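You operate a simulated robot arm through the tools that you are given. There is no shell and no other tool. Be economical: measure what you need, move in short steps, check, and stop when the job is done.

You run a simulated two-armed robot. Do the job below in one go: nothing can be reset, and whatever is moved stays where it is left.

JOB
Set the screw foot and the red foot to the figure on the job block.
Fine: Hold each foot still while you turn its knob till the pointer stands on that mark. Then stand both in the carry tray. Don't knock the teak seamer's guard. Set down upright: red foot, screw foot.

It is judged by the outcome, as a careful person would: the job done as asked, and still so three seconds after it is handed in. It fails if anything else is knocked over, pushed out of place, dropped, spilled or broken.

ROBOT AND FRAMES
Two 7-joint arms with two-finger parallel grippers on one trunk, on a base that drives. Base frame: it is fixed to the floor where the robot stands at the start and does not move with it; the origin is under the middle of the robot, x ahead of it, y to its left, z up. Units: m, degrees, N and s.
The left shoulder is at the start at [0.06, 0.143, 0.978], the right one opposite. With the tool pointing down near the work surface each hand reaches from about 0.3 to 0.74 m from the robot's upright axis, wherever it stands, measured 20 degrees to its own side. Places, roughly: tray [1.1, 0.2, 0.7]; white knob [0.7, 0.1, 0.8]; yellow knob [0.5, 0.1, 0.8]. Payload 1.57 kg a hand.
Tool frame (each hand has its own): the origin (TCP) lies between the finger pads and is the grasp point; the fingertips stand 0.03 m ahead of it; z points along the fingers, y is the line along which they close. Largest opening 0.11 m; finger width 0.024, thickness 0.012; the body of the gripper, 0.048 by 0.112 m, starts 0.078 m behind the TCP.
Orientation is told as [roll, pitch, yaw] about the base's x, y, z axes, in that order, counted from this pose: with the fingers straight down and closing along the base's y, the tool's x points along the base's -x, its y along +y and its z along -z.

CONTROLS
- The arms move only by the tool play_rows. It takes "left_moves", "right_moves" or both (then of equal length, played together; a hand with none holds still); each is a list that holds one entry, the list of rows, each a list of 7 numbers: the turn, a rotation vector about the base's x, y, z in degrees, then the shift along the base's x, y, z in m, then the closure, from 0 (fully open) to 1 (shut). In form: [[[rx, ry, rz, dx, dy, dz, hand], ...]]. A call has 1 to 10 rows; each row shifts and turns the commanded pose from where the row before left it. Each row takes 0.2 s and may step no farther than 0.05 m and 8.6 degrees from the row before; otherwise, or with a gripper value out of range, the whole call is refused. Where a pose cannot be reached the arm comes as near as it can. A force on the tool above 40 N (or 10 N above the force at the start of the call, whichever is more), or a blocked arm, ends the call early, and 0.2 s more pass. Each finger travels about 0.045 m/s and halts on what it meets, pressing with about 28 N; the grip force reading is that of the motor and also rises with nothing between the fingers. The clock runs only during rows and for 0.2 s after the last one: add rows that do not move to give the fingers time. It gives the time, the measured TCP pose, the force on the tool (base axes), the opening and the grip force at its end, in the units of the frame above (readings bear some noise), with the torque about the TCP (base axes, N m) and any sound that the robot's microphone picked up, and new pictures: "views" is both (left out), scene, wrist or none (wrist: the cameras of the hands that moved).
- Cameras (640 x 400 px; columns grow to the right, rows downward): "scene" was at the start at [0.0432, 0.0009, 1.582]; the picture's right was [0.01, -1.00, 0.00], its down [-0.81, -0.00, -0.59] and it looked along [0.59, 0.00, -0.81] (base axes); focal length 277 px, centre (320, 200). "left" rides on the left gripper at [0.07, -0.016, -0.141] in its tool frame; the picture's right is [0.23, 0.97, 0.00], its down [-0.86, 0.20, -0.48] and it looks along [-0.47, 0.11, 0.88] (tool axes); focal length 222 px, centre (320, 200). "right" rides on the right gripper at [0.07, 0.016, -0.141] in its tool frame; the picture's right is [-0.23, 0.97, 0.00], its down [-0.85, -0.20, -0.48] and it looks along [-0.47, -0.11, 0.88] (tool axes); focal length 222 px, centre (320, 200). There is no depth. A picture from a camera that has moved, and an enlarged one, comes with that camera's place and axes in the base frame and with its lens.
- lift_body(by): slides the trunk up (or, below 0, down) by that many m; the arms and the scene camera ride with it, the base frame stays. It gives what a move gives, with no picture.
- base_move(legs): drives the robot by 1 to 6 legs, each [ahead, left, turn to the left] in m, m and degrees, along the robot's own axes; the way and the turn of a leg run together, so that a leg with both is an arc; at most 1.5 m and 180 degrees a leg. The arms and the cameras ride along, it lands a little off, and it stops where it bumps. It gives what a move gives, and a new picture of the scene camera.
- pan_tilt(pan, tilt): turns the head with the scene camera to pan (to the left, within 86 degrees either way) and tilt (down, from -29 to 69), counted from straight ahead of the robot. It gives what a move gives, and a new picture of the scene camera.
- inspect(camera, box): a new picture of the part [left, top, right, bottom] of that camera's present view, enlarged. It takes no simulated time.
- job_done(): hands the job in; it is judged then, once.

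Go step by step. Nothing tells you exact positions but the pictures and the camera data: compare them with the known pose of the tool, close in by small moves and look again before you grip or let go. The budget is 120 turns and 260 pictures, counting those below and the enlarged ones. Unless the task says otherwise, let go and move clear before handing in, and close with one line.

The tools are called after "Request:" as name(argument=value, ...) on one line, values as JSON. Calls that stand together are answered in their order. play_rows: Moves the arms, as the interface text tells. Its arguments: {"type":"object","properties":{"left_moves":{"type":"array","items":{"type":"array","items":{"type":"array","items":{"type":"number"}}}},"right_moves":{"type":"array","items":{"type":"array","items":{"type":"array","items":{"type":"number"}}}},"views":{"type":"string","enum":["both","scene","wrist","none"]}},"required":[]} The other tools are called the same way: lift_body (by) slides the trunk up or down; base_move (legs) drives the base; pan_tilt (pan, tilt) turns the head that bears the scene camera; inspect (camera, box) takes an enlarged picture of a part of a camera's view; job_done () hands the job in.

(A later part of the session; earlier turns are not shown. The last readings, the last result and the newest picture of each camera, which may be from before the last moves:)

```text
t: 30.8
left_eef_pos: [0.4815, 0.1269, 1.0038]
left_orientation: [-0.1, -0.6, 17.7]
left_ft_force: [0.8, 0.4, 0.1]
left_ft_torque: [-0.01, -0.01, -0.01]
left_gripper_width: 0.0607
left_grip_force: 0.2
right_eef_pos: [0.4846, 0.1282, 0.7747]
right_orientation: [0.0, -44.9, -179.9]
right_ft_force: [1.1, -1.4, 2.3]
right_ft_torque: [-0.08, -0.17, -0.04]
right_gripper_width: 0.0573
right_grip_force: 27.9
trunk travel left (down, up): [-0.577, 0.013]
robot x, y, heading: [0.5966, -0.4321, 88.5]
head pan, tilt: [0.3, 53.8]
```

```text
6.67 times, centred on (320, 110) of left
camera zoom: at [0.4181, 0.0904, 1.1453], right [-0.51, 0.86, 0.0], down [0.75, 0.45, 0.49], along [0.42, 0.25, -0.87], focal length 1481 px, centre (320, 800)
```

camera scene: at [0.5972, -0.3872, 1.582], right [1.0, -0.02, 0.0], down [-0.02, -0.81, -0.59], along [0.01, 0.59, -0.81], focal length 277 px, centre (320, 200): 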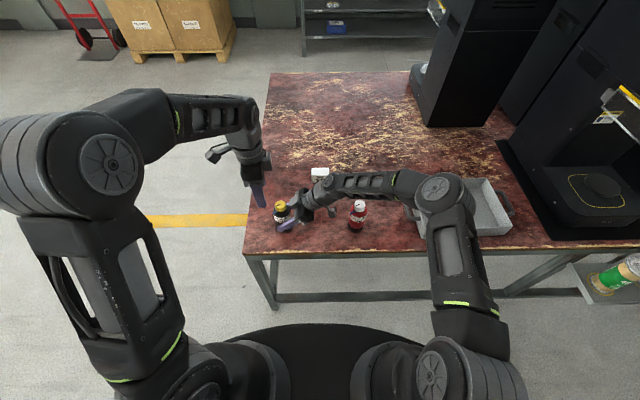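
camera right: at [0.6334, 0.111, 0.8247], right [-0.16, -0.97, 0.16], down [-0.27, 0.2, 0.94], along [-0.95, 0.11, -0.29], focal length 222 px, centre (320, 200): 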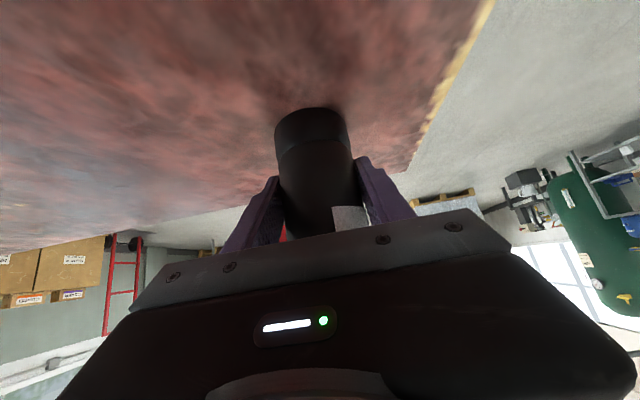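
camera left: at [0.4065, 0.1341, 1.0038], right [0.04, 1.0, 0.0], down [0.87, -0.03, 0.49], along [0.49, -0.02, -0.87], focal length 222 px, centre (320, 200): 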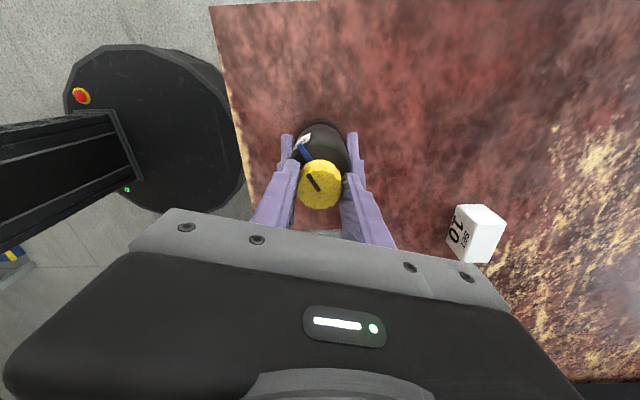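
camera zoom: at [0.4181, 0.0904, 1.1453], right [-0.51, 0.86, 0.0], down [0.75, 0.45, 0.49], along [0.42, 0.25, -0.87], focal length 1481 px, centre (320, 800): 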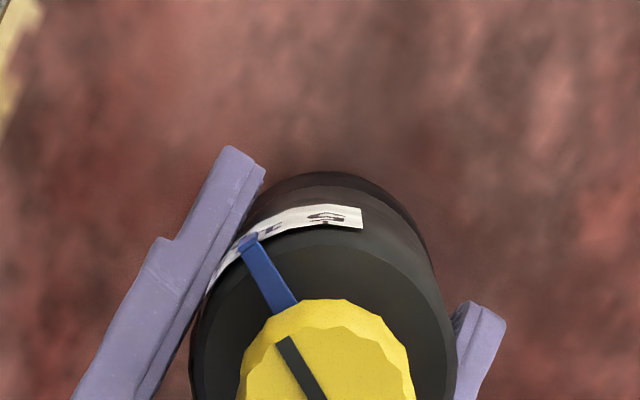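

Looks aligned. I'll check with the left wrist camera from in front of the 10 mark before letting go.

Request:
play_rows(left_moves=[[[0, 0, 8, -0.008, -0.02, 0, 0.45], [0, 0, 8, -0.008, -0.02, 0, 0.45], [0, 0, 8, -0.008, -0.02, 0, 0.45], [0, 0, 8, -0.008, -0.02, 0, 0.45], [0, 0, 8, -0.008, -0.02, 0, 0.45], [0, 0, 8, -0.008, -0.02, 0, 0.45], [0, 0, 0, 0, 0, -0.05, 0.45], [0, 0, 0, 0, 0, -0.05, 0.45], [0, 0, 0, 0, 0, 0, 0.45]]], views="wrist")

```text
t: 32.8
left_eef_pos: [0.4274, 0.0047, 0.9018]
left_orientation: [0.0, -0.4, 65.7]
left_ft_force: [0.5, 0.6, -0.1]
left_ft_torque: [-0.01, 0.0, -0.04]
left_gripper_width: 0.0608
left_grip_force: 0.2
right_eef_pos: [0.4845, 0.1264, 0.7741]
right_orientation: [-0.1, -45.0, -179.9]
right_ft_force: [0.7, -0.4, 1.7]
right_ft_torque: [-0.06, -0.13, 0.0]
right_gripper_width: 0.0571
right_grip_force: 28.3
trunk travel left (down, up): [-0.577, 0.013]
robot x, y, heading: [0.5972, -0.4337, 88.6]
head pan, tilt: [0.3, 53.8]
camera left: at [0.4135, -0.0656, 1.0429], right [-0.98, 0.19, 0.0], down [0.17, 0.86, 0.49], along [0.1, 0.48, -0.87], focal length 222 px, centre (320, 200)
```

left: 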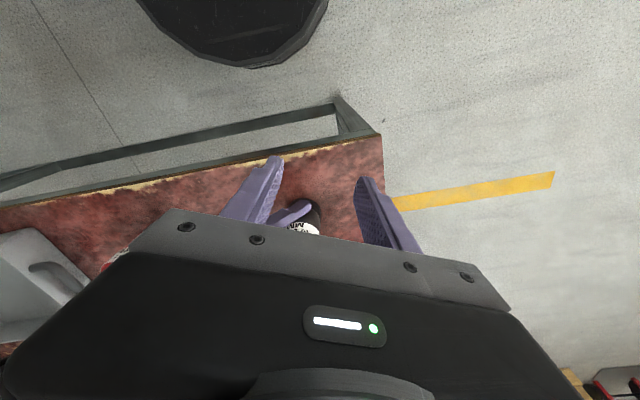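

The pointer matches 10 within about a degree. I'll release the yellow-knob foot, withdraw the right hand along its axis and raise the left hand.

Request:
play_rows(right_moves=[[[0, 0, 0, 0, 0, 0, 0.3], [0, 0, 0, 0, 0, 0, 0], [0, 0, 0, 0, 0, 0, 0], [0, 0, 0, 0, 0, 0, 0], [0, 0, 0, 0.03, 0, 0.03, 0], [0, 0, 0, 0.03, 0, 0.03, 0], [0, 0, 0, 0.03, 0, 0.03, 0], [0, 0, 0, 0, 0, 0.05, 0], [0, 0, 0, 0, 0, 0.05, 0], [0, 0, 0, 0, 0, 0.05, 0]]], left_moves=[[[0, 0, 0, 0, 0, 0, 0.45], [0, 0, 0, 0, 0, 0, 0.45], [0, 0, 0, 0, 0, 0, 0.45], [0, 0, 0, 0, 0, 0, 0.45], [0, 0, 0, 0, 0, 0.05, 0.45], [0, 0, 0, 0, 0, 0.05, 0.45], [0, 0, 0, 0, 0, 0.05, 0.45], [0, 0, 0, 0, 0, 0, 0.45], [0, 0, 0, 0, 0, 0, 0.45], [0, 0, 0, 0, 0, 0, 0.45]]], views="scene")

Request:
inspect(camera="scene", box=[266, 200, 298, 224])

```text
t: 35.0
left_eef_pos: [0.4285, 0.0074, 1.051]
left_orientation: [-0.1, -0.5, 65.7]
left_ft_force: [0.1, 0.4, -0.5]
left_ft_torque: [0.05, 0.01, -0.01]
left_gripper_width: 0.0604
left_grip_force: 0.1
right_eef_pos: [0.5759, 0.13, 1.0161]
right_orientation: [0.0, -45.0, -179.9]
right_ft_force: [-0.8, 0.0, 0.5]
right_ft_torque: [0.01, -0.02, -0.03]
right_gripper_width: 0.1097
right_grip_force: 0.1
trunk travel left (down, up): [-0.577, 0.013]
robot x, y, heading: [0.5947, -0.4302, 88.6]
head pan, tilt: [0.3, 53.8]
camera scene: at [0.5966, -0.3879, 1.5819], right [1.0, -0.02, 0.0], down [-0.02, -0.81, -0.59], along [0.01, 0.59, -0.81], focal length 277 px, centre (320, 200)
```

scene: 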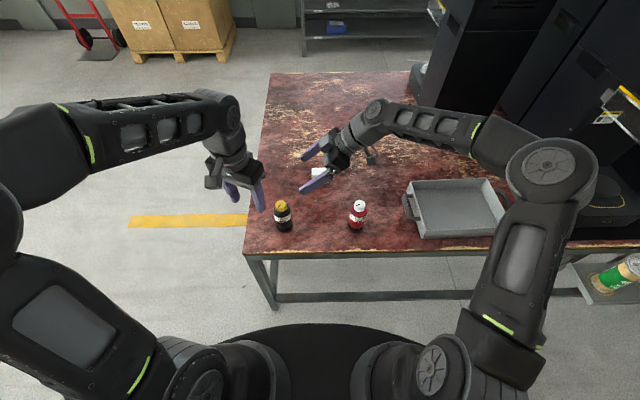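

```text
16.00 times, centred on (282, 212) of scene
camera zoom: at [0.5966, -0.3879, 1.5819], right [1.0, -0.02, 0.0], down [-0.02, -0.81, -0.59], along [0.01, 0.59, -0.81], focal length 4426 px, centre (928, 8)
```

zoom: 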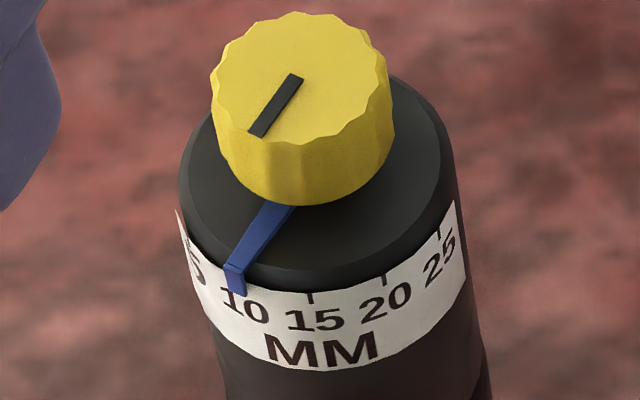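

The yellow-knob foot reads 10. For the red foot I'll swap roles, which keeps the right elbow away from the seamer's guard: the left hand holds from the -x side and the right hand turns from above.

Request:
play_rows(right_moves=[[[0, -7.5, 0, 0.0265, 0, 0.011, 0.45], [0, -7.5, 0, 0.0265, 0, 0.011, 0.45], [0, -7.5, 0, 0.0265, 0, 0.011, 0.45], [0, -7.5, 0, 0.0265, 0, 0.011, 0.45], [0, -7.5, 0, 0.0265, 0, 0.011, 0.45], [0, -7.5, 0, 0.0265, 0, 0.011, 0.45], [0, 0, -8, 0, 0, 0, 0.45], [0, 0, -8, 0, 0, 0, 0.45]]], left_moves=[[[0, 0, -8.2, 0, 0, 0, 0], [0, 0, -8.2, 0, 0, 0, 0], [0, 0, -8.2, 0, 0, 0, 0], [0, 0, -8.2, 0, 0, 0, 0], [0, 0, -8.2, 0, 0, 0, 0], [0, 0, -8.2, 0, 0, 0, 0], [0, 0, -8.2, 0, 0, 0, 0], [0, 0, -8.2, 0, 0, 0, 0]]], views="scene")

```text
t: 36.8
left_eef_pos: [0.4302, 0.0073, 1.0534]
left_orientation: [0.1, -0.5, 0.0]
left_ft_force: [0.6, -0.6, 0.3]
left_ft_torque: [0.03, -0.03, 0.0]
left_gripper_width: 0.11
left_grip_force: 0.0
right_eef_pos: [0.7359, 0.1296, 1.0822]
right_orientation: [-0.1, -0.1, 163.9]
right_ft_force: [-0.1, 0.4, 1.1]
right_ft_torque: [-0.01, -0.01, 0.01]
right_gripper_width: 0.0604
right_grip_force: 0.1
trunk travel left (down, up): [-0.577, 0.013]
robot x, y, heading: [0.5935, -0.4326, 88.5]
head pan, tilt: [0.3, 53.8]
camera scene: at [0.5971, -0.3872, 1.582], right [1.0, -0.02, 0.0], down [-0.02, -0.81, -0.59], along [0.01, 0.59, -0.81], focal length 277 px, centre (320, 200)
```

scene: 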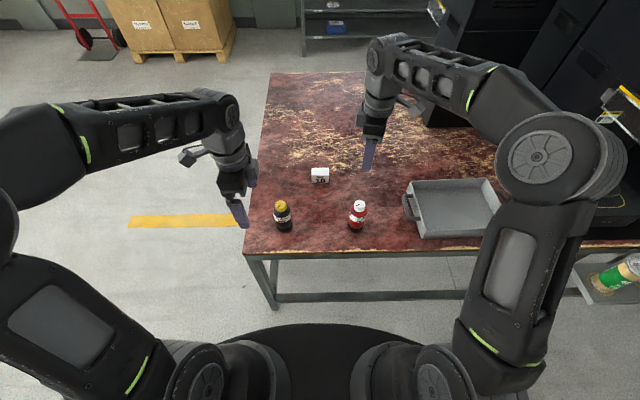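

Request:
play_rows(left_moves=[[[0, -7.5, 0, 0.0283, 0.02, -0.008, 0], [0, -7.5, 0, 0.0283, 0.02, -0.008, 0], [0, -7.5, 0, 0.0283, 0.02, -0.008, 0], [0, -7.5, 0, 0.0283, 0.02, -0.008, 0], [0, -7.5, 0, 0.0283, 0.02, -0.008, 0], [0, -7.5, 0, 0.0283, 0.02, -0.008, 0], [0, 0, 0, 0.008, 0, -0.04, 0], [0, 0, 0, 0.008, 0, -0.04, 0], [0, 0, 0, 0.009, 0, -0.045, 0], [0, 0, 0, 0, 0, 0, 0]]], views="both")

```text
t: 39.0
left_eef_pos: [0.6269, 0.124, 0.8784]
left_orientation: [-0.1, -45.5, 0.1]
left_ft_force: [0.0, 0.3, 0.3]
left_ft_torque: [0.01, -0.02, 0.0]
left_gripper_width: 0.1099
left_grip_force: 0.1
right_eef_pos: [0.7367, 0.1295, 1.0806]
right_orientation: [0.0, -0.1, 164.0]
right_ft_force: [0.5, -0.6, 0.4]
right_ft_torque: [0.03, -0.02, 0.0]
right_gripper_width: 0.0607
right_grip_force: 0.2
trunk travel left (down, up): [-0.577, 0.013]
robot x, y, heading: [0.5958, -0.4316, 88.8]
head pan, tilt: [0.3, 53.8]
camera scene: at [0.5972, -0.3875, 1.582], right [1.0, -0.02, 0.0], down [-0.02, -0.81, -0.59], along [0.01, 0.59, -0.81], focal length 277 px, centre (320, 200)
camera left: at [0.4769, 0.1095, 0.9278], right [-0.16, 0.97, -0.16], down [0.26, 0.2, 0.95], along [0.95, 0.11, -0.28], focal length 222 px, centre (320, 200)
```

scene: 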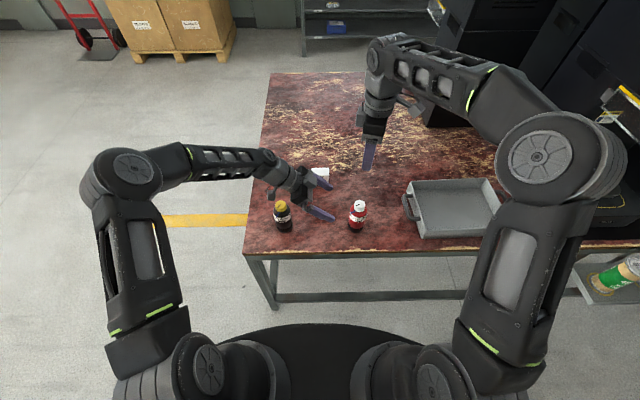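
left: 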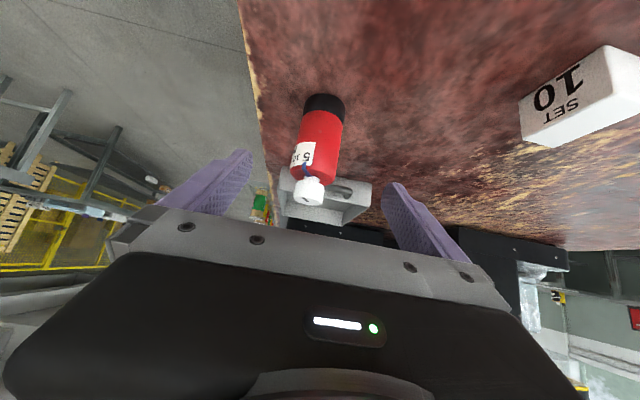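

Request:
play_rows(left_moves=[[[0, 0, 0, 0.025, 0.0025, -0.0255, 0], [0, 0, 0, 0.025, 0, -0.0255, 0], [0, 0, 0, 0.025, 0, -0.0255, 0], [0, 0, 0, 0.0245, 0, -0.0255, 0], [0, 0, 0, 0, 0, 0, 0]]], views="wrist")

Request:
inspect(camera="scene", box=[310, 172, 390, 242])

```text
t: 40.2
left_eef_pos: [0.7267, 0.127, 0.7772]
left_orientation: [-0.1, -45.5, 0.3]
left_ft_force: [0.2, -0.1, -0.2]
left_ft_torque: [-0.01, -0.01, -0.02]
left_gripper_width: 0.1102
left_grip_force: 0.1
right_eef_pos: [0.7348, 0.1299, 1.0817]
right_orientation: [0.0, 0.0, 164.1]
right_ft_force: [0.3, 0.1, 0.5]
right_ft_torque: [-0.03, 0.0, 0.01]
right_gripper_width: 0.0605
right_grip_force: 0.1
trunk travel left (down, up): [-0.577, 0.013]
robot x, y, heading: [0.5977, -0.4333, 88.5]
head pan, tilt: [0.3, 53.8]
camera left: at [0.5772, 0.1125, 0.8265], right [-0.16, 0.97, -0.16], down [0.26, 0.2, 0.95], along [0.95, 0.11, -0.28], focal length 222 px, centre (320, 200)
```

left: 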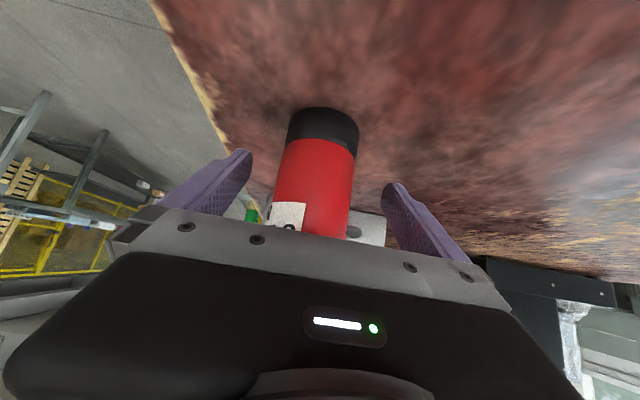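

```text
5.71 times, centred on (350, 207) of scene
camera zoom: at [0.5969, -0.3872, 1.582], right [1.0, -0.02, 0.0], down [-0.02, -0.81, -0.59], along [0.01, 0.59, -0.81], focal length 1581 px, centre (149, 160)
```

zoom: 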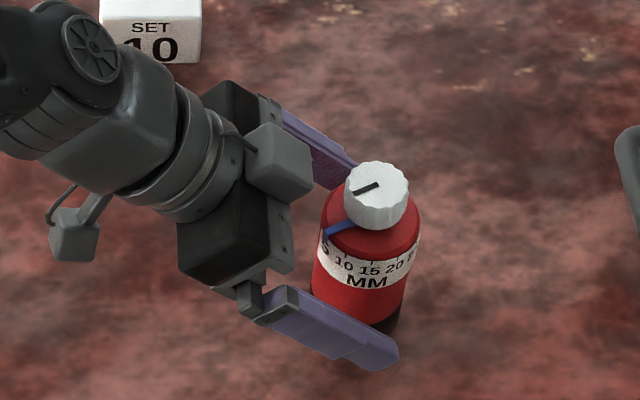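

Request:
play_rows(left_moves=[[[0, 0, 0, 0, -0.0007, 0, 0.3], [0, 0, 0, 0, 0, 0, 0.4], [0, 0, 0, 0, 0, 0, 1], [0, 0, 0, 0, 0, 0, 1], [0, 0, 0, 0, 0, 0, 1], [0, 0, 0, 0, 0, 0, 1]]], views="none")

Request:
inspect(camera="scene", box=[335, 187, 385, 237])

Request:
inspect(camera="right", box=[240, 60, 400, 180])

```text
t: 41.6
left_eef_pos: [0.7258, 0.1272, 0.7768]
left_orientation: [-0.1, -45.5, 0.2]
left_ft_force: [0.0, -0.9, 0.1]
left_ft_torque: [0.01, -0.02, 0.0]
left_gripper_width: 0.0568
left_grip_force: 28.0
right_eef_pos: [0.7357, 0.1312, 1.0812]
right_orientation: [0.0, -0.1, 164.0]
right_ft_force: [-0.3, 0.0, 0.6]
right_ft_torque: [0.03, -0.02, 0.02]
right_gripper_width: 0.0605
right_grip_force: 0.0
trunk travel left (down, up): [-0.577, 0.013]
robot x, y, heading: [0.5994, -0.4324, 88.5]
head pan, tilt: [0.3, 53.8]
```

```text
8.00 times, centred on (360, 212) of scene
camera zoom: at [0.5972, -0.3871, 1.582], right [1.0, -0.02, 0.0], down [-0.02, -0.81, -0.59], along [0.01, 0.59, -0.81], focal length 2213 px, centre (0, 104)
```

zoom: 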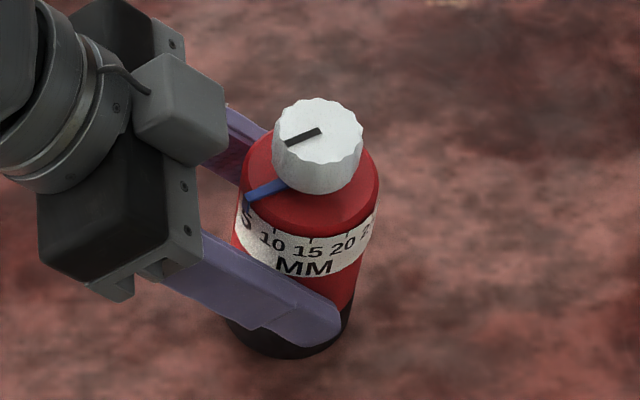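

```text
3.33 times, centred on (320, 120) of right
camera zoom: at [0.7979, 0.0949, 1.2224], right [-0.49, -0.87, 0.0], down [-0.77, 0.43, 0.48], along [-0.42, 0.23, -0.88], focal length 740 px, centre (320, 467)
```

zoom: 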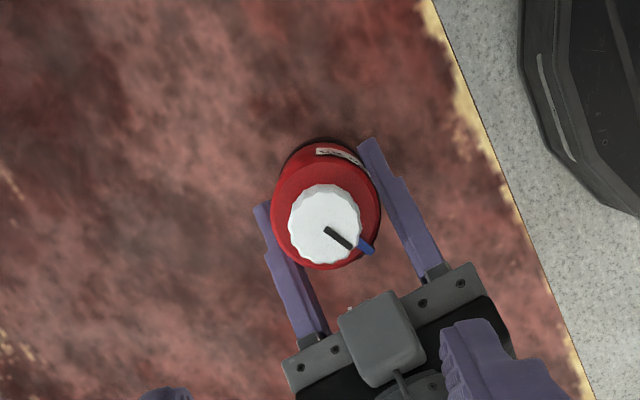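

Request:
play_rows(right_moves=[[[0, 0, 0, 0, -0.0035, -0.04, 0.45], [0, 0, 0, 0, 0, -0.04, 0.45], [0, 0, 0, 0, 0, -0.04, 0.45], [0, 0, 0, 0, 0, -0.04, 0.45], [0, 0, 0, 0, 0, -0.041, 0.45], [0, 0, 0, 0, 0, 0, 0.45]]], views="scene")

Request:
inspect(camera="scene", box=[325, 172, 395, 232])

Request:
inspect(camera="right", box=[240, 80, 400, 200])

```text
t: 43.0
left_eef_pos: [0.7259, 0.1265, 0.7767]
left_orientation: [-0.1, -45.5, 0.2]
left_ft_force: [-0.3, -0.1, 0.5]
left_ft_torque: [0.01, -0.02, 0.03]
left_gripper_width: 0.0566
left_grip_force: 28.5
right_eef_pos: [0.7355, 0.1249, 0.8814]
right_orientation: [0.0, -0.2, 164.0]
right_ft_force: [0.2, -0.5, 0.0]
right_ft_torque: [0.0, -0.01, 0.0]
right_gripper_width: 0.0606
right_grip_force: 0.0
trunk travel left (down, up): [-0.577, 0.013]
robot x, y, heading: [0.5961, -0.4368, 88.4]
head pan, tilt: [0.3, 53.8]
camera scene: at [0.5972, -0.3871, 1.582], right [1.0, -0.02, 0.0], down [-0.02, -0.81, -0.59], along [0.01, 0.59, -0.81], focal length 277 px, centre (320, 200)
```

scene: 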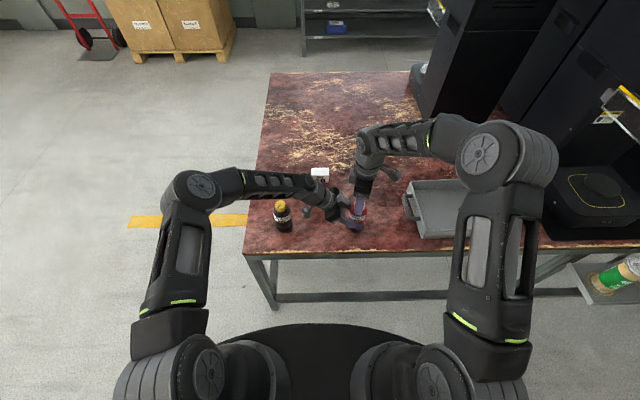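

```text
6.67 times, centred on (360, 202) of scene
camera zoom: at [0.5972, -0.3871, 1.582], right [1.0, -0.02, 0.0], down [-0.02, -0.81, -0.59], along [0.01, 0.59, -0.81], focal length 1844 px, centre (53, 187)
```

zoom: 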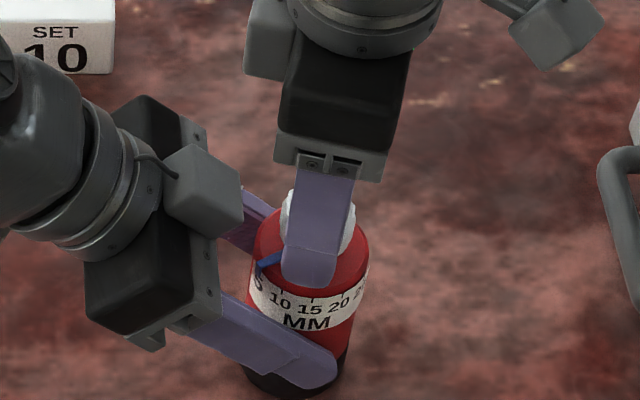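

```text
3.33 times, centred on (320, 140) of right
camera zoom: at [0.7983, 0.09, 1.0223], right [-0.49, -0.87, 0.0], down [-0.77, 0.43, 0.48], along [-0.42, 0.23, -0.88], focal length 740 px, centre (320, 400)
```

zoom: 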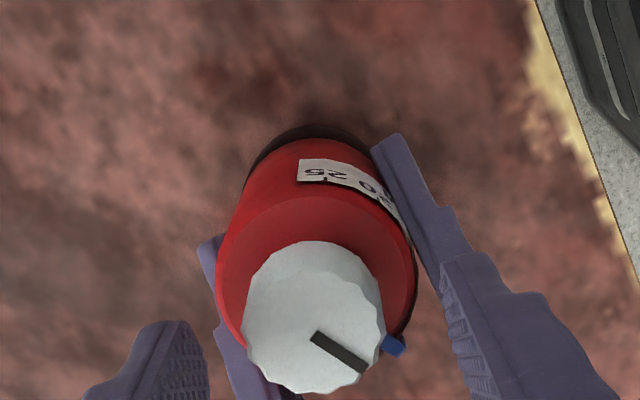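

Request:
play_rows(right_moves=[[[0, 0, 0, 0, 0.001, -0.018, 0.45], [0, 0, 0, 0, 0, 0, 0.55], [0, 0, 0, 0, 0, 0, 1], [0, 0, 0, 0, 0, 0, 1], [0, 0, 0, 0, 0, 0, 1]]], views="none")

Request:
inspect(camera="scene", box=[340, 202, 372, 226])

```text
t: 44.2
left_eef_pos: [0.7255, 0.1262, 0.7768]
left_orientation: [-0.1, -45.4, 0.1]
left_ft_force: [-2.1, -2.6, 2.5]
left_ft_torque: [0.21, -0.13, 0.0]
left_gripper_width: 0.057
left_grip_force: 28.4
right_eef_pos: [0.7367, 0.1267, 0.8621]
right_orientation: [0.1, 0.0, 164.0]
right_ft_force: [1.8, 2.7, -2.4]
right_ft_torque: [0.08, 0.01, 0.0]
right_gripper_width: 0.0342
right_grip_force: 28.1
trunk travel left (down, up): [-0.577, 0.013]
robot x, y, heading: [0.5965, -0.4319, 88.7]
head pan, tilt: [0.3, 53.8]
```

```text
16.00 times, centred on (356, 214) of scene
camera zoom: at [0.5972, -0.3869, 1.582], right [1.0, -0.02, 0.0], down [-0.02, -0.81, -0.59], along [0.01, 0.59, -0.81], focal length 4426 px, centre (-256, -24)
```

zoom: 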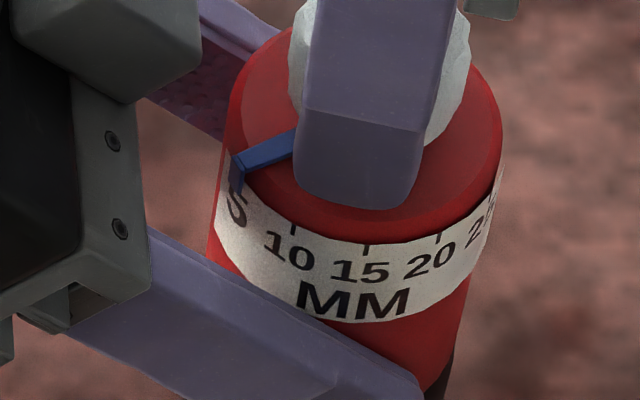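

Request:
play_rows(right_moves=[[[0, 0, 4, 0, 0, 0, 1], [0, 0, 4, 0, 0, 0, 1], [0, 0, 4, 0, 0, 0, 1], [0, 0, 4, 0, 0, 0, 1], [0, 0, 4, 0, 0, 0, 1], [0, 0, 4, 0, 0, 0, 1], [0, 0, 0, 0, 0, 0, 1]]], views="none")

Request:
inspect(camera="scene", box=[340, 202, 372, 226])

```text
t: 45.8
left_eef_pos: [0.7256, 0.1277, 0.7767]
left_orientation: [0.0, -45.5, 0.2]
left_ft_force: [0.2, 6.9, -9.9]
left_ft_torque: [0.39, 0.07, 0.03]
left_gripper_width: 0.057
left_grip_force: 27.7
right_eef_pos: [0.7355, 0.126, 0.8614]
right_orientation: [-0.1, -0.1, -171.9]
right_ft_force: [0.8, -2.0, 20.5]
right_ft_torque: [-0.14, 0.09, 0.0]
right_gripper_width: 0.0345
right_grip_force: 28.2
trunk travel left (down, up): [-0.577, 0.013]
robot x, y, heading: [0.6013, -0.4324, 88.6]
head pan, tilt: [0.3, 53.8]
```

```text
16.00 times, centred on (356, 214) of scene
camera zoom: at [0.597, -0.3876, 1.582], right [1.0, -0.02, 0.0], down [-0.02, -0.81, -0.59], along [0.01, 0.59, -0.81], focal length 4426 px, centre (-256, -24)
```

zoom: 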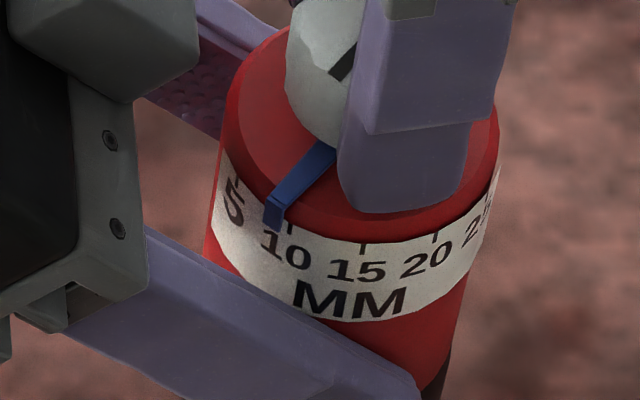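

Request:
play_rows(right_moves=[[[0, 0, 0, 0, 0, 0.0008, 1], [0, 0, 3, 0, 0, 0.0003, 1], [0, 0, 2.5, 0, 0, 0, 1], [0, 0, 0, 0, 0, 0, 1]]], views="none")

Request:
inspect(camera="scene", box=[340, 202, 372, 226])

```text
t: 46.8
left_eef_pos: [0.7264, 0.1263, 0.7777]
left_orientation: [-0.1, -45.5, 0.2]
left_ft_force: [3.6, 6.2, -8.4]
left_ft_torque: [-0.2, 0.3, 0.12]
left_gripper_width: 0.0568
left_grip_force: 28.4
right_eef_pos: [0.7361, 0.1257, 0.861]
right_orientation: [0.1, -0.1, -166.4]
right_ft_force: [-4.7, -6.0, 10.5]
right_ft_torque: [-0.29, 0.28, 0.01]
right_gripper_width: 0.0344
right_grip_force: 28.5
trunk travel left (down, up): [-0.577, 0.013]
robot x, y, heading: [0.594, -0.4334, 88.6]
head pan, tilt: [0.3, 53.8]
```

```text
16.00 times, centred on (356, 214) of scene
camera zoom: at [0.597, -0.3873, 1.5819], right [1.0, -0.02, 0.0], down [-0.02, -0.81, -0.59], along [0.01, 0.59, -0.81], focal length 4426 px, centre (-256, -24)
```

zoom: 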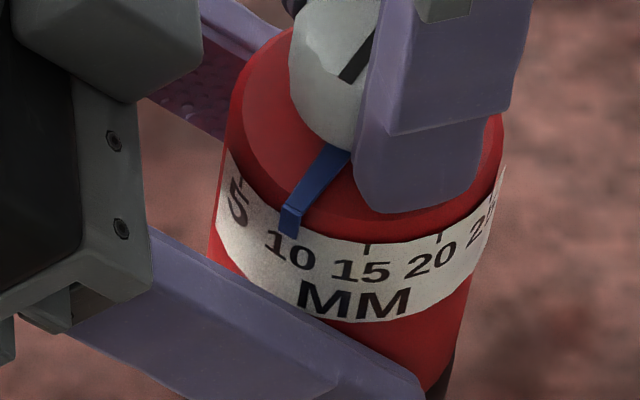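

Red pointer now sits on 10. I'll release the knob and raise the right hand, then verify.

Request:
play_rows(right_moves=[[[0, 0, 0, 0, 0, 0, 0.5], [0, 0, 0, 0, 0, 0, 0.45], [0, 0, 0, 0, 0, 0, 0.45], [0, 0, 0, 0, 0, 0.04, 0.45], [0, 0, 0, 0, 0, 0.05, 0.45], [0, 0, 0, 0, 0, 0.05, 0.45], [0, 0, 0, 0, 0, 0.05, 0.45]]], views="none")

Request:
inspect(camera="scene", box=[340, 202, 372, 226])

Request:
inspect(camera="scene", box=[395, 160, 525, 250])

```text
t: 48.4
left_eef_pos: [0.7256, 0.1266, 0.7771]
left_orientation: [0.0, -45.4, 0.2]
left_ft_force: [-1.6, -0.7, 2.1]
left_ft_torque: [0.07, 0.04, 0.02]
left_gripper_width: 0.0571
left_grip_force: 27.6
right_eef_pos: [0.7344, 0.1246, 1.0541]
right_orientation: [0.1, 0.1, -166.5]
right_ft_force: [-0.6, 0.2, 0.2]
right_ft_torque: [-0.03, 0.01, 0.01]
right_gripper_width: 0.0605
right_grip_force: 0.1
trunk travel left (down, up): [-0.577, 0.013]
robot x, y, heading: [0.596, -0.4276, 88.6]
head pan, tilt: [0.3, 53.8]
```

```text
16.00 times, centred on (356, 214) of scene
camera zoom: at [0.597, -0.3876, 1.5819], right [1.0, -0.02, 0.0], down [-0.02, -0.81, -0.59], along [0.01, 0.59, -0.81], focal length 4426 px, centre (-256, -24)
```

zoom: 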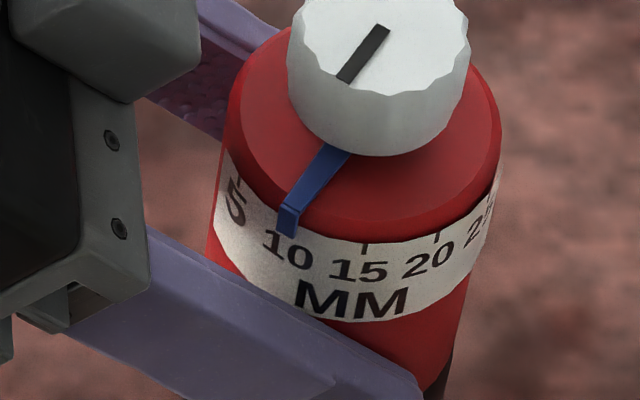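

```text
4.44 times, centred on (460, 205) of scene
camera zoom: at [0.597, -0.3876, 1.5819], right [1.0, -0.02, 0.0], down [-0.02, -0.81, -0.59], along [0.01, 0.59, -0.81], focal length 1229 px, centre (-302, 178)
```

zoom: 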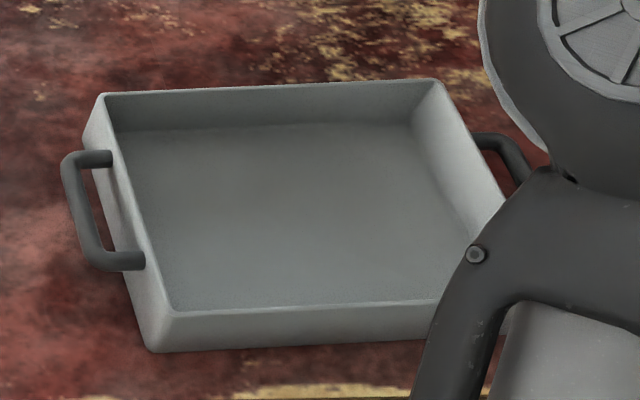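

Both pointers read 10. Before carrying to the tray I'll look at the seamer and its guard.

Request:
pan_tilt(pan=-50, tilt=30)

```text
t: 49.6
left_eef_pos: [0.7268, 0.1249, 0.7775]
left_orientation: [-0.1, -45.5, 0.2]
left_ft_force: [-0.7, -0.2, 2.6]
left_ft_torque: [0.12, -0.01, 0.05]
left_gripper_width: 0.0569
left_grip_force: 28.1
right_eef_pos: [0.7344, 0.1227, 1.0538]
right_orientation: [-0.1, -0.2, -166.5]
right_ft_force: [-0.1, -0.2, -0.4]
right_ft_torque: [-0.02, 0.03, -0.02]
right_gripper_width: 0.0606
right_grip_force: 0.0
trunk travel left (down, up): [-0.577, 0.013]
robot x, y, heading: [0.5991, -0.4339, 88.4]
head pan, tilt: [-50.0, 30.0]
camera scene: at [0.6663, -0.4041, 1.6165], right [0.62, -0.78, 0.0], down [-0.39, -0.31, -0.87], along [0.68, 0.54, -0.5], focal length 277 px, centre (320, 200)
```

scene: 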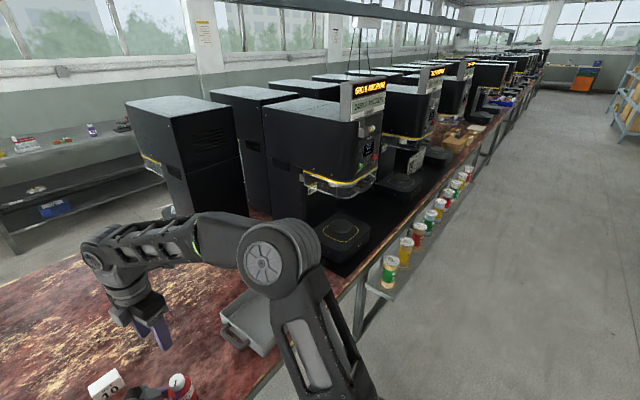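

The guards hang under the seamer heads, the nearest at about x≥1.43, z≈1.1, so I must keep the arm well left of that. I'll release the red foot with the left hand, withdraw it, and turn the right hand to its natural yaw.

Request:
play_rows(left_moves=[[[0, 0, 0, 0, 0, 0, 0.3], [0, 0, 0, 0, 0, 0, 0], [0, 0, 0, 0, 0, 0, 0], [0, 0, 0, 0, 0, 0, 0], [0, 0, 0, -0.03, 0, 0.03, 0], [0, 0, 0, -0.03, 0, 0.03, 0], [0, 0, 0, -0.03, 0, 0.03, 0], [0, 0, 0, 0, 0, 0.05, 0], [0, 0, 0, 0, 0, 0.05, 0], [0, 0, 0, 0, 0, 0.05, 0]]], right_moves=[[[0, 0, -8.2, 0, 0, 0, 0.2], [0, 0, -8.2, 0, 0, 0, 0.2], [0, 0, -8.2, 0, 0, 0, 0.2], [0, 0, -8.2, 0, 0, 0, 0.2], [0, 0, -8.2, 0, 0, 0, 0.2], [0, 0, -8.2, 0, 0, 0, 0.2], [0, 0, -8.2, 0, 0, 0, 0.2], [0, 0, -8.2, 0, 0, 0, 0.2], [0, 0, -8.2, 0, 0, 0, 0.2], [0, 0, -8.2, 0, 0, 0, 0.2]]], views="none")

Request:
play_rows(left_moves=[[[0, 7.5, 0, -0.03, -0.02, 0.01, 0], [0, 7.5, 0, -0.03, -0.02, 0.01, 0], [0, 7.5, 0, -0.03, -0.02, 0.01, 0], [0, 7.5, 0, -0.03, -0.02, 0.01, 0], [0, 7.5, 0, -0.03, -0.02, 0.01, 0], [0, 7.5, 0, -0.03, -0.02, 0.01, 0]]], right_moves=[[[0, 0, -8, 0, 0, 0, 0.2], [0, 0, -8, 0, 0, 0, 0.2], [0, 0, -7, 0, 0, 0, 0.2], [0, 0, 0, 0, 0, 0, 0.2], [0, 0, 0, 0, 0, 0, 0.2], [0, 0, 0, 0, 0, 0, 0.2]]], views="wrist")

Request:
pan_tilt(pan=0, tilt=53.8)

```text
t: 51.8
left_eef_pos: [0.639, 0.1267, 1.0188]
left_orientation: [-0.2, -45.3, 0.2]
left_ft_force: [0.1, 0.2, 0.4]
left_ft_torque: [-0.03, 0.04, -0.01]
left_gripper_width: 0.1099
left_grip_force: 0.0
right_eef_pos: [0.7373, 0.1275, 1.0529]
right_orientation: [0.0, -0.1, 111.4]
right_ft_force: [0.4, -1.0, -0.4]
right_ft_torque: [-0.01, 0.04, 0.03]
right_gripper_width: 0.0879
right_grip_force: 0.1
trunk travel left (down, up): [-0.577, 0.013]
robot x, y, heading: [0.5955, -0.4331, 88.6]
head pan, tilt: [-50.0, 30.0]
```

```text
t: 53.2
left_eef_pos: [0.4563, 0.0103, 1.0804]
left_orientation: [0.0, -0.3, 0.0]
left_ft_force: [0.6, -1.0, 0.3]
left_ft_torque: [-0.01, -0.01, 0.01]
left_gripper_width: 0.1103
left_grip_force: 0.0
right_eef_pos: [0.7363, 0.1276, 1.0524]
right_orientation: [0.0, -0.2, 88.6]
right_ft_force: [1.1, -0.6, 0.4]
right_ft_torque: [-0.01, 0.01, 0.03]
right_gripper_width: 0.088
right_grip_force: 0.1
trunk travel left (down, up): [-0.577, 0.013]
robot x, y, heading: [0.5984, -0.4315, 88.5]
head pan, tilt: [-50.0, 30.0]
camera right: at [0.7176, 0.0571, 1.1938], right [-0.97, 0.25, 0.0], down [0.22, 0.85, 0.48], along [0.12, 0.46, -0.88], focal length 222 px, centre (320, 200)
camera left: at [0.3867, -0.005, 1.2214], right [-0.23, 0.97, 0.0], down [0.85, 0.2, 0.48], along [0.47, 0.11, -0.87], focal length 222 px, centre (320, 200)
```

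right: 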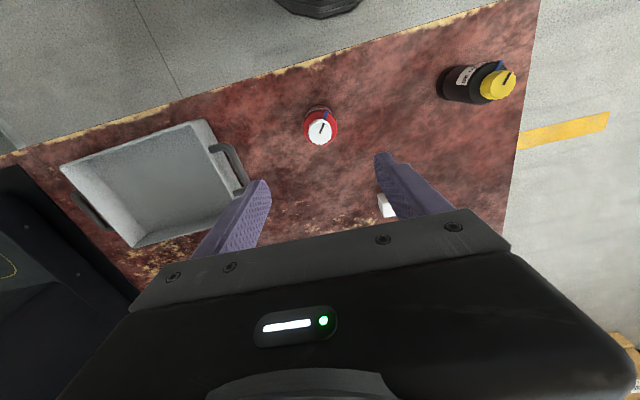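
left: 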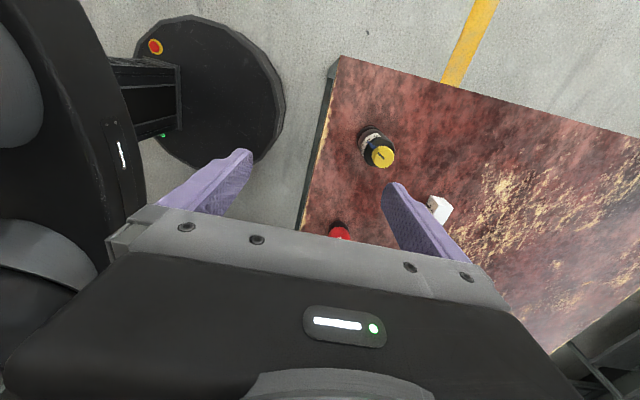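

```text
t: 54.4
left_eef_pos: [0.458, 0.0104, 1.0803]
left_orientation: [-0.1, -0.6, 0.1]
left_ft_force: [-0.5, -0.5, -0.4]
left_ft_torque: [0.02, -0.03, -0.02]
left_gripper_width: 0.1103
left_grip_force: 0.0
right_eef_pos: [0.7355, 0.1269, 1.0516]
right_orientation: [0.0, 0.0, 88.4]
right_ft_force: [0.3, 0.4, 0.5]
right_ft_torque: [0.02, 0.01, -0.02]
right_gripper_width: 0.0881
right_grip_force: 0.0
trunk travel left (down, up): [-0.577, 0.013]
robot x, y, heading: [0.5948, -0.43, 88.6]
head pan, tilt: [0.0, 53.8]
camera scene: at [0.5976, -0.3871, 1.5821], right [1.0, -0.03, 0.0], down [-0.02, -0.81, -0.59], along [0.02, 0.59, -0.81], focal length 277 px, centre (320, 200)
```

scene: 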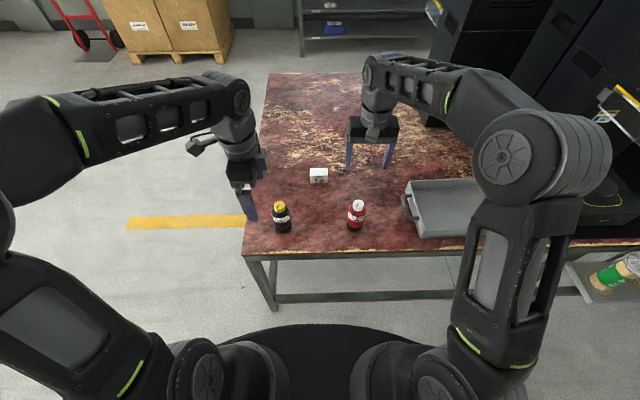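

Request:
play_rows(right_moves=[[[0, 0, 0, -0.001, -0.001, -0.05, 0], [0, 0, 0, 0, 0, -0.05, 0], [0, 0, 0, 0, 0, -0.05, 0], [0, 0, 0, 0, 0, 0, 0]]], views="none")

Request:
inspect(camera="right", box=[220, 80, 420, 230])

Request:
inspect(camera="scene", box=[315, 152, 415, 242])

```text
t: 55.4
left_eef_pos: [0.458, 0.0089, 1.0809]
left_orientation: [-0.1, -0.5, 0.1]
left_ft_force: [0.0, -0.1, 0.1]
left_ft_torque: [-0.01, 0.02, -0.01]
left_gripper_width: 0.11
left_grip_force: 0.1
right_eef_pos: [0.7355, 0.1265, 0.9013]
right_orientation: [0.0, -0.1, 88.5]
right_ft_force: [-1.2, -0.2, 0.2]
right_ft_torque: [0.02, 0.01, 0.01]
right_gripper_width: 0.1099
right_grip_force: 0.0
trunk travel left (down, up): [-0.577, 0.013]
robot x, y, heading: [0.5987, -0.4313, 88.5]
head pan, tilt: [0.0, 53.8]
```

```text
2.67 times, centred on (320, 155) of right
camera zoom: at [0.7172, 0.057, 1.0417], right [-0.97, 0.25, 0.0], down [0.22, 0.85, 0.48], along [0.12, 0.46, -0.88], focal length 592 px, centre (320, 320)
```

zoom: 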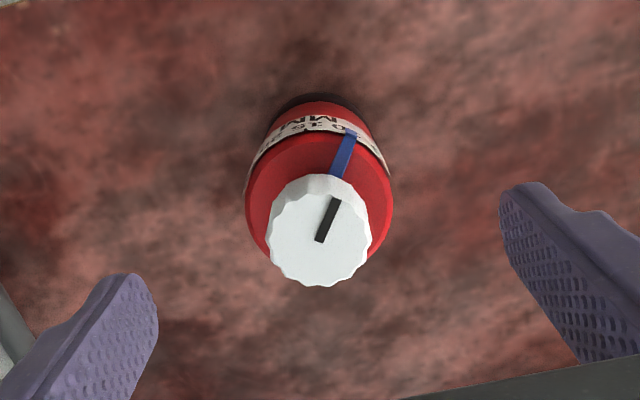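

```text
4.44 times, centred on (365, 197) of scene
camera zoom: at [0.5976, -0.3877, 1.5821], right [1.0, -0.03, 0.0], down [-0.02, -0.81, -0.59], along [0.01, 0.59, -0.81], focal length 1229 px, centre (120, 213)
```

zoom: 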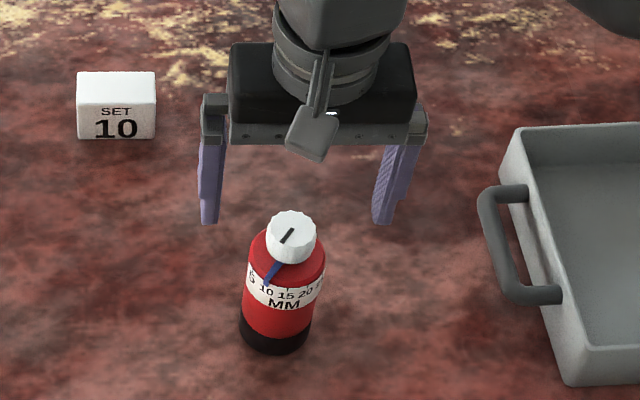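

Request:
play_rows(right_moves=[[[0, 0, 0, -0.0005, -0.001, -0.036, 0], [0, 0, 0, 0, 0, -0.035, 0], [0, 0, 0, 0, 0, -0.035, 0], [0, 0, 0, 0, 0, 0, 0.3], [0, 0, 0, 0, 0, 0, 0.4], [0, 0, 0, 0, 0, 0, 1], [0, 0, 0, 0, 0, 0, 1], [0, 0, 0, 0, 0, 0, 1], [0, 0, 0, 0, 0, 0, 1]]], views="none")

Request:
inspect(camera="scene", box=[325, 182, 385, 242])

```text
t: 57.4
left_eef_pos: [0.4571, 0.0108, 1.0803]
left_orientation: [0.0, -0.5, 0.1]
left_ft_force: [0.0, -0.2, -0.7]
left_ft_torque: [-0.02, 0.0, -0.01]
left_gripper_width: 0.1098
left_grip_force: 0.0
right_eef_pos: [0.7354, 0.1249, 0.7945]
right_orientation: [0.0, 0.0, 88.6]
right_ft_force: [0.3, -0.9, 0.6]
right_ft_torque: [0.05, -0.03, -0.02]
right_gripper_width: 0.0574
right_grip_force: 27.6
trunk travel left (down, up): [-0.577, 0.013]
robot x, y, heading: [0.5975, -0.4336, 88.3]
head pan, tilt: [0.0, 53.8]
```

```text
6.67 times, centred on (355, 212) of scene
camera zoom: at [0.5976, -0.3869, 1.582], right [1.0, -0.03, 0.0], down [-0.02, -0.81, -0.59], along [0.01, 0.59, -0.81], focal length 1844 px, centre (87, 120)
```

zoom: 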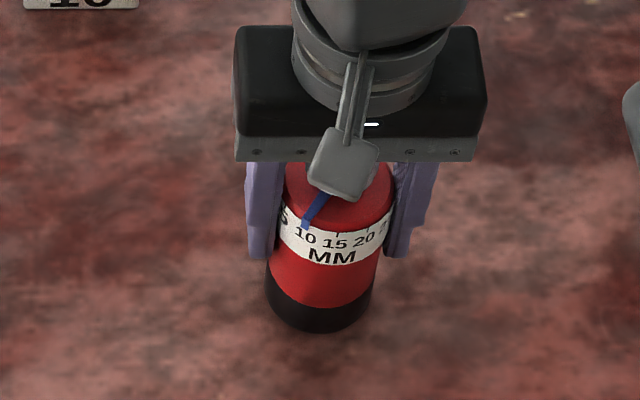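

The red foot is gripped by its body with the pointer clear of the fingers. I lift it and drive right and slightly ahead towards the tray.

Request:
play_rows(right_moves=[[[0, 0, 0, 0, 0, 0.03, 1], [0, 0, 0, 0, 0, 0.04, 1], [0, 0, 0, 0, 0, 0.04, 1], [0, 0, 0, 0, 0, 0.04, 1], [0, 0, 0, 0, 0, 0, 1]]], views="none")

Request:
base_move(legs=[[0.04, -0.2, 0]])

```text
t: 58.6
left_eef_pos: [0.4575, 0.0109, 1.0785]
left_orientation: [0.1, -0.5, 0.2]
left_ft_force: [0.5, 0.0, 0.0]
left_ft_torque: [0.03, -0.01, -0.01]
left_gripper_width: 0.11
left_grip_force: 0.1
right_eef_pos: [0.7351, 0.1258, 0.9456]
right_orientation: [0.1, 0.0, 88.6]
right_ft_force: [-0.4, -1.4, -1.5]
right_ft_torque: [0.01, 0.01, -0.01]
right_gripper_width: 0.0574
right_grip_force: 28.1
trunk travel left (down, up): [-0.577, 0.013]
robot x, y, heading: [0.5985, -0.4339, 88.7]
head pan, tilt: [0.0, 53.8]
```

```text
t: 60.2
left_eef_pos: [0.6622, 0.0457, 1.0799]
left_orientation: [0.0, -0.5, -0.4]
left_ft_force: [-0.8, 0.0, 0.0]
left_ft_torque: [-0.01, 0.02, -0.01]
left_gripper_width: 0.1099
left_grip_force: 0.1
right_eef_pos: [0.9399, 0.1574, 0.9447]
right_orientation: [0.0, 0.0, 88.1]
right_ft_force: [0.5, -0.5, -1.2]
right_ft_torque: [0.01, 0.02, 0.01]
right_gripper_width: 0.0572
right_grip_force: 28.1
trunk travel left (down, up): [-0.577, 0.013]
robot x, y, heading: [0.7936, -0.3955, 88.0]
head pan, tilt: [0.0, 53.8]
camera scene: at [0.7984, -0.3531, 1.582], right [1.0, -0.03, 0.0], down [-0.03, -0.81, -0.59], along [0.02, 0.59, -0.81], focal length 277 px, centre (320, 200)
```

scene: 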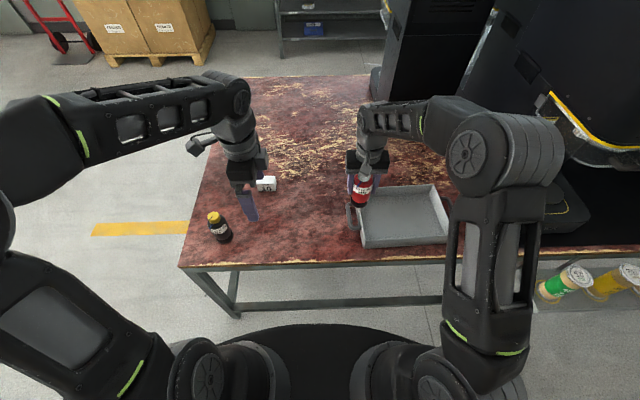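

Request:
play_rows(right_moves=[[[0, 0, 0, 0.02, 0.017, 0, 1], [0, 0, 0, 0.02, 0.017, 0, 1], [0, 0, 0, 0.025, 0.017, 0, 1], [0, 0, 0, 0, 0, 0, 1]]], views="scene")

```text
t: 61.2
left_eef_pos: [0.6591, 0.0451, 1.0805]
left_orientation: [0.0, -0.4, -0.5]
left_ft_force: [0.0, -0.4, 0.1]
left_ft_torque: [0.01, -0.03, 0.01]
left_gripper_width: 0.11
left_grip_force: 0.1
right_eef_pos: [1.003, 0.2086, 0.9459]
right_orientation: [0.0, 0.0, 88.0]
right_ft_force: [0.6, 0.7, -1.0]
right_ft_torque: [0.0, -0.04, -0.01]
right_gripper_width: 0.0574
right_grip_force: 28.0
trunk travel left (down, up): [-0.577, 0.013]
robot x, y, heading: [0.7956, -0.3946, 88.1]
head pan, tilt: [0.0, 53.8]
camera scene: at [0.7964, -0.3538, 1.5821], right [1.0, -0.03, 0.0], down [-0.03, -0.81, -0.59], along [0.02, 0.59, -0.81], focal length 277 px, centre (320, 200)
```

scene: 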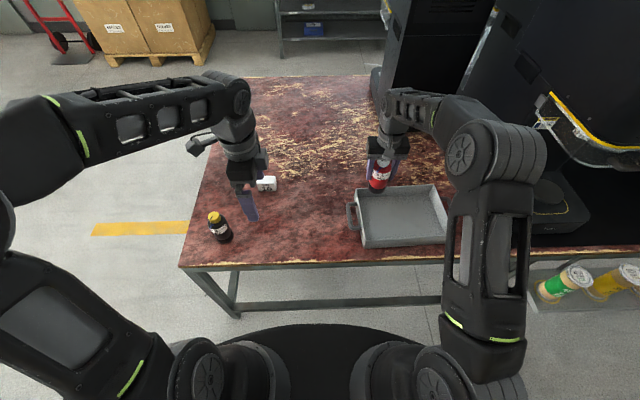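

Request:
play_rows(right_moves=[[[0, 0, 0, 0.022, 0.006, 0, 1], [0, 0, 0, 0.022, 0.006, 0, 1], [0, 0, 0, 0.022, 0.006, 0, 1], [0, 0, 0, 0, 0, 0, 1]]], views="both")

Request:
inspect(camera="scene", box=[335, 130, 465, 255])

```text
t: 62.2
left_eef_pos: [0.6604, 0.0439, 1.0801]
left_orientation: [0.0, -0.5, -0.4]
left_ft_force: [1.1, 0.4, 0.3]
left_ft_torque: [0.0, -0.03, 0.0]
left_gripper_width: 0.1099
left_grip_force: 0.0
right_eef_pos: [1.0717, 0.2242, 0.9444]
right_orientation: [0.0, 0.0, 88.1]
right_ft_force: [-0.1, 0.7, -1.4]
right_ft_torque: [-0.03, -0.01, 0.02]
right_gripper_width: 0.0573
right_grip_force: 28.4
trunk travel left (down, up): [-0.577, 0.013]
robot x, y, heading: [0.7921, -0.3942, 88.1]
head pan, tilt: [0.0, 53.8]
camera scene: at [0.7966, -0.3535, 1.582], right [1.0, -0.03, 0.0], down [-0.03, -0.81, -0.59], along [0.02, 0.59, -0.81], focal length 277 px, centre (320, 200)
camera right: at [1.0519, 0.1566, 1.0852], right [-0.97, 0.26, 0.0], down [0.23, 0.85, 0.48], along [0.12, 0.46, -0.88], focal length 222 px, centre (320, 200)
```

scene: 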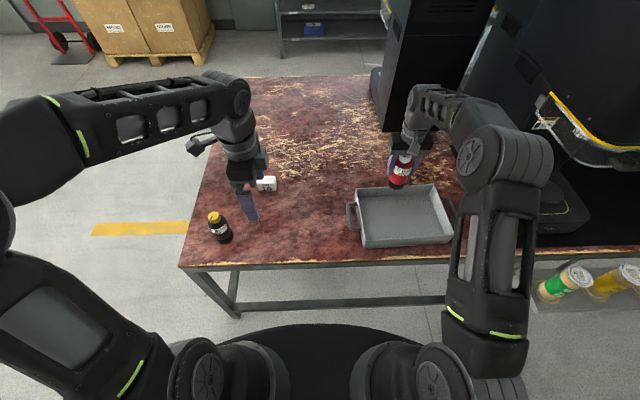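
right: 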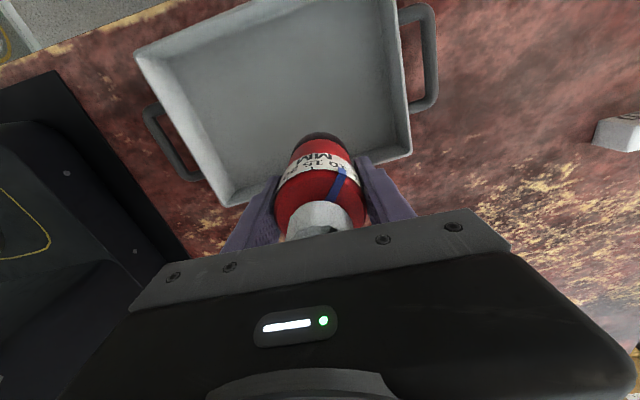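

```text
3.20 times, centred on (400, 192) of scene
camera zoom: at [0.7966, -0.3535, 1.582], right [1.0, -0.03, 0.0], down [-0.03, -0.81, -0.59], along [0.02, 0.59, -0.81], focal length 885 px, centre (64, 224)
```

zoom: 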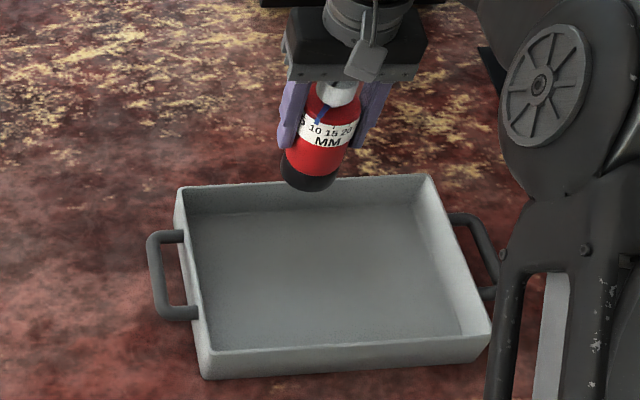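

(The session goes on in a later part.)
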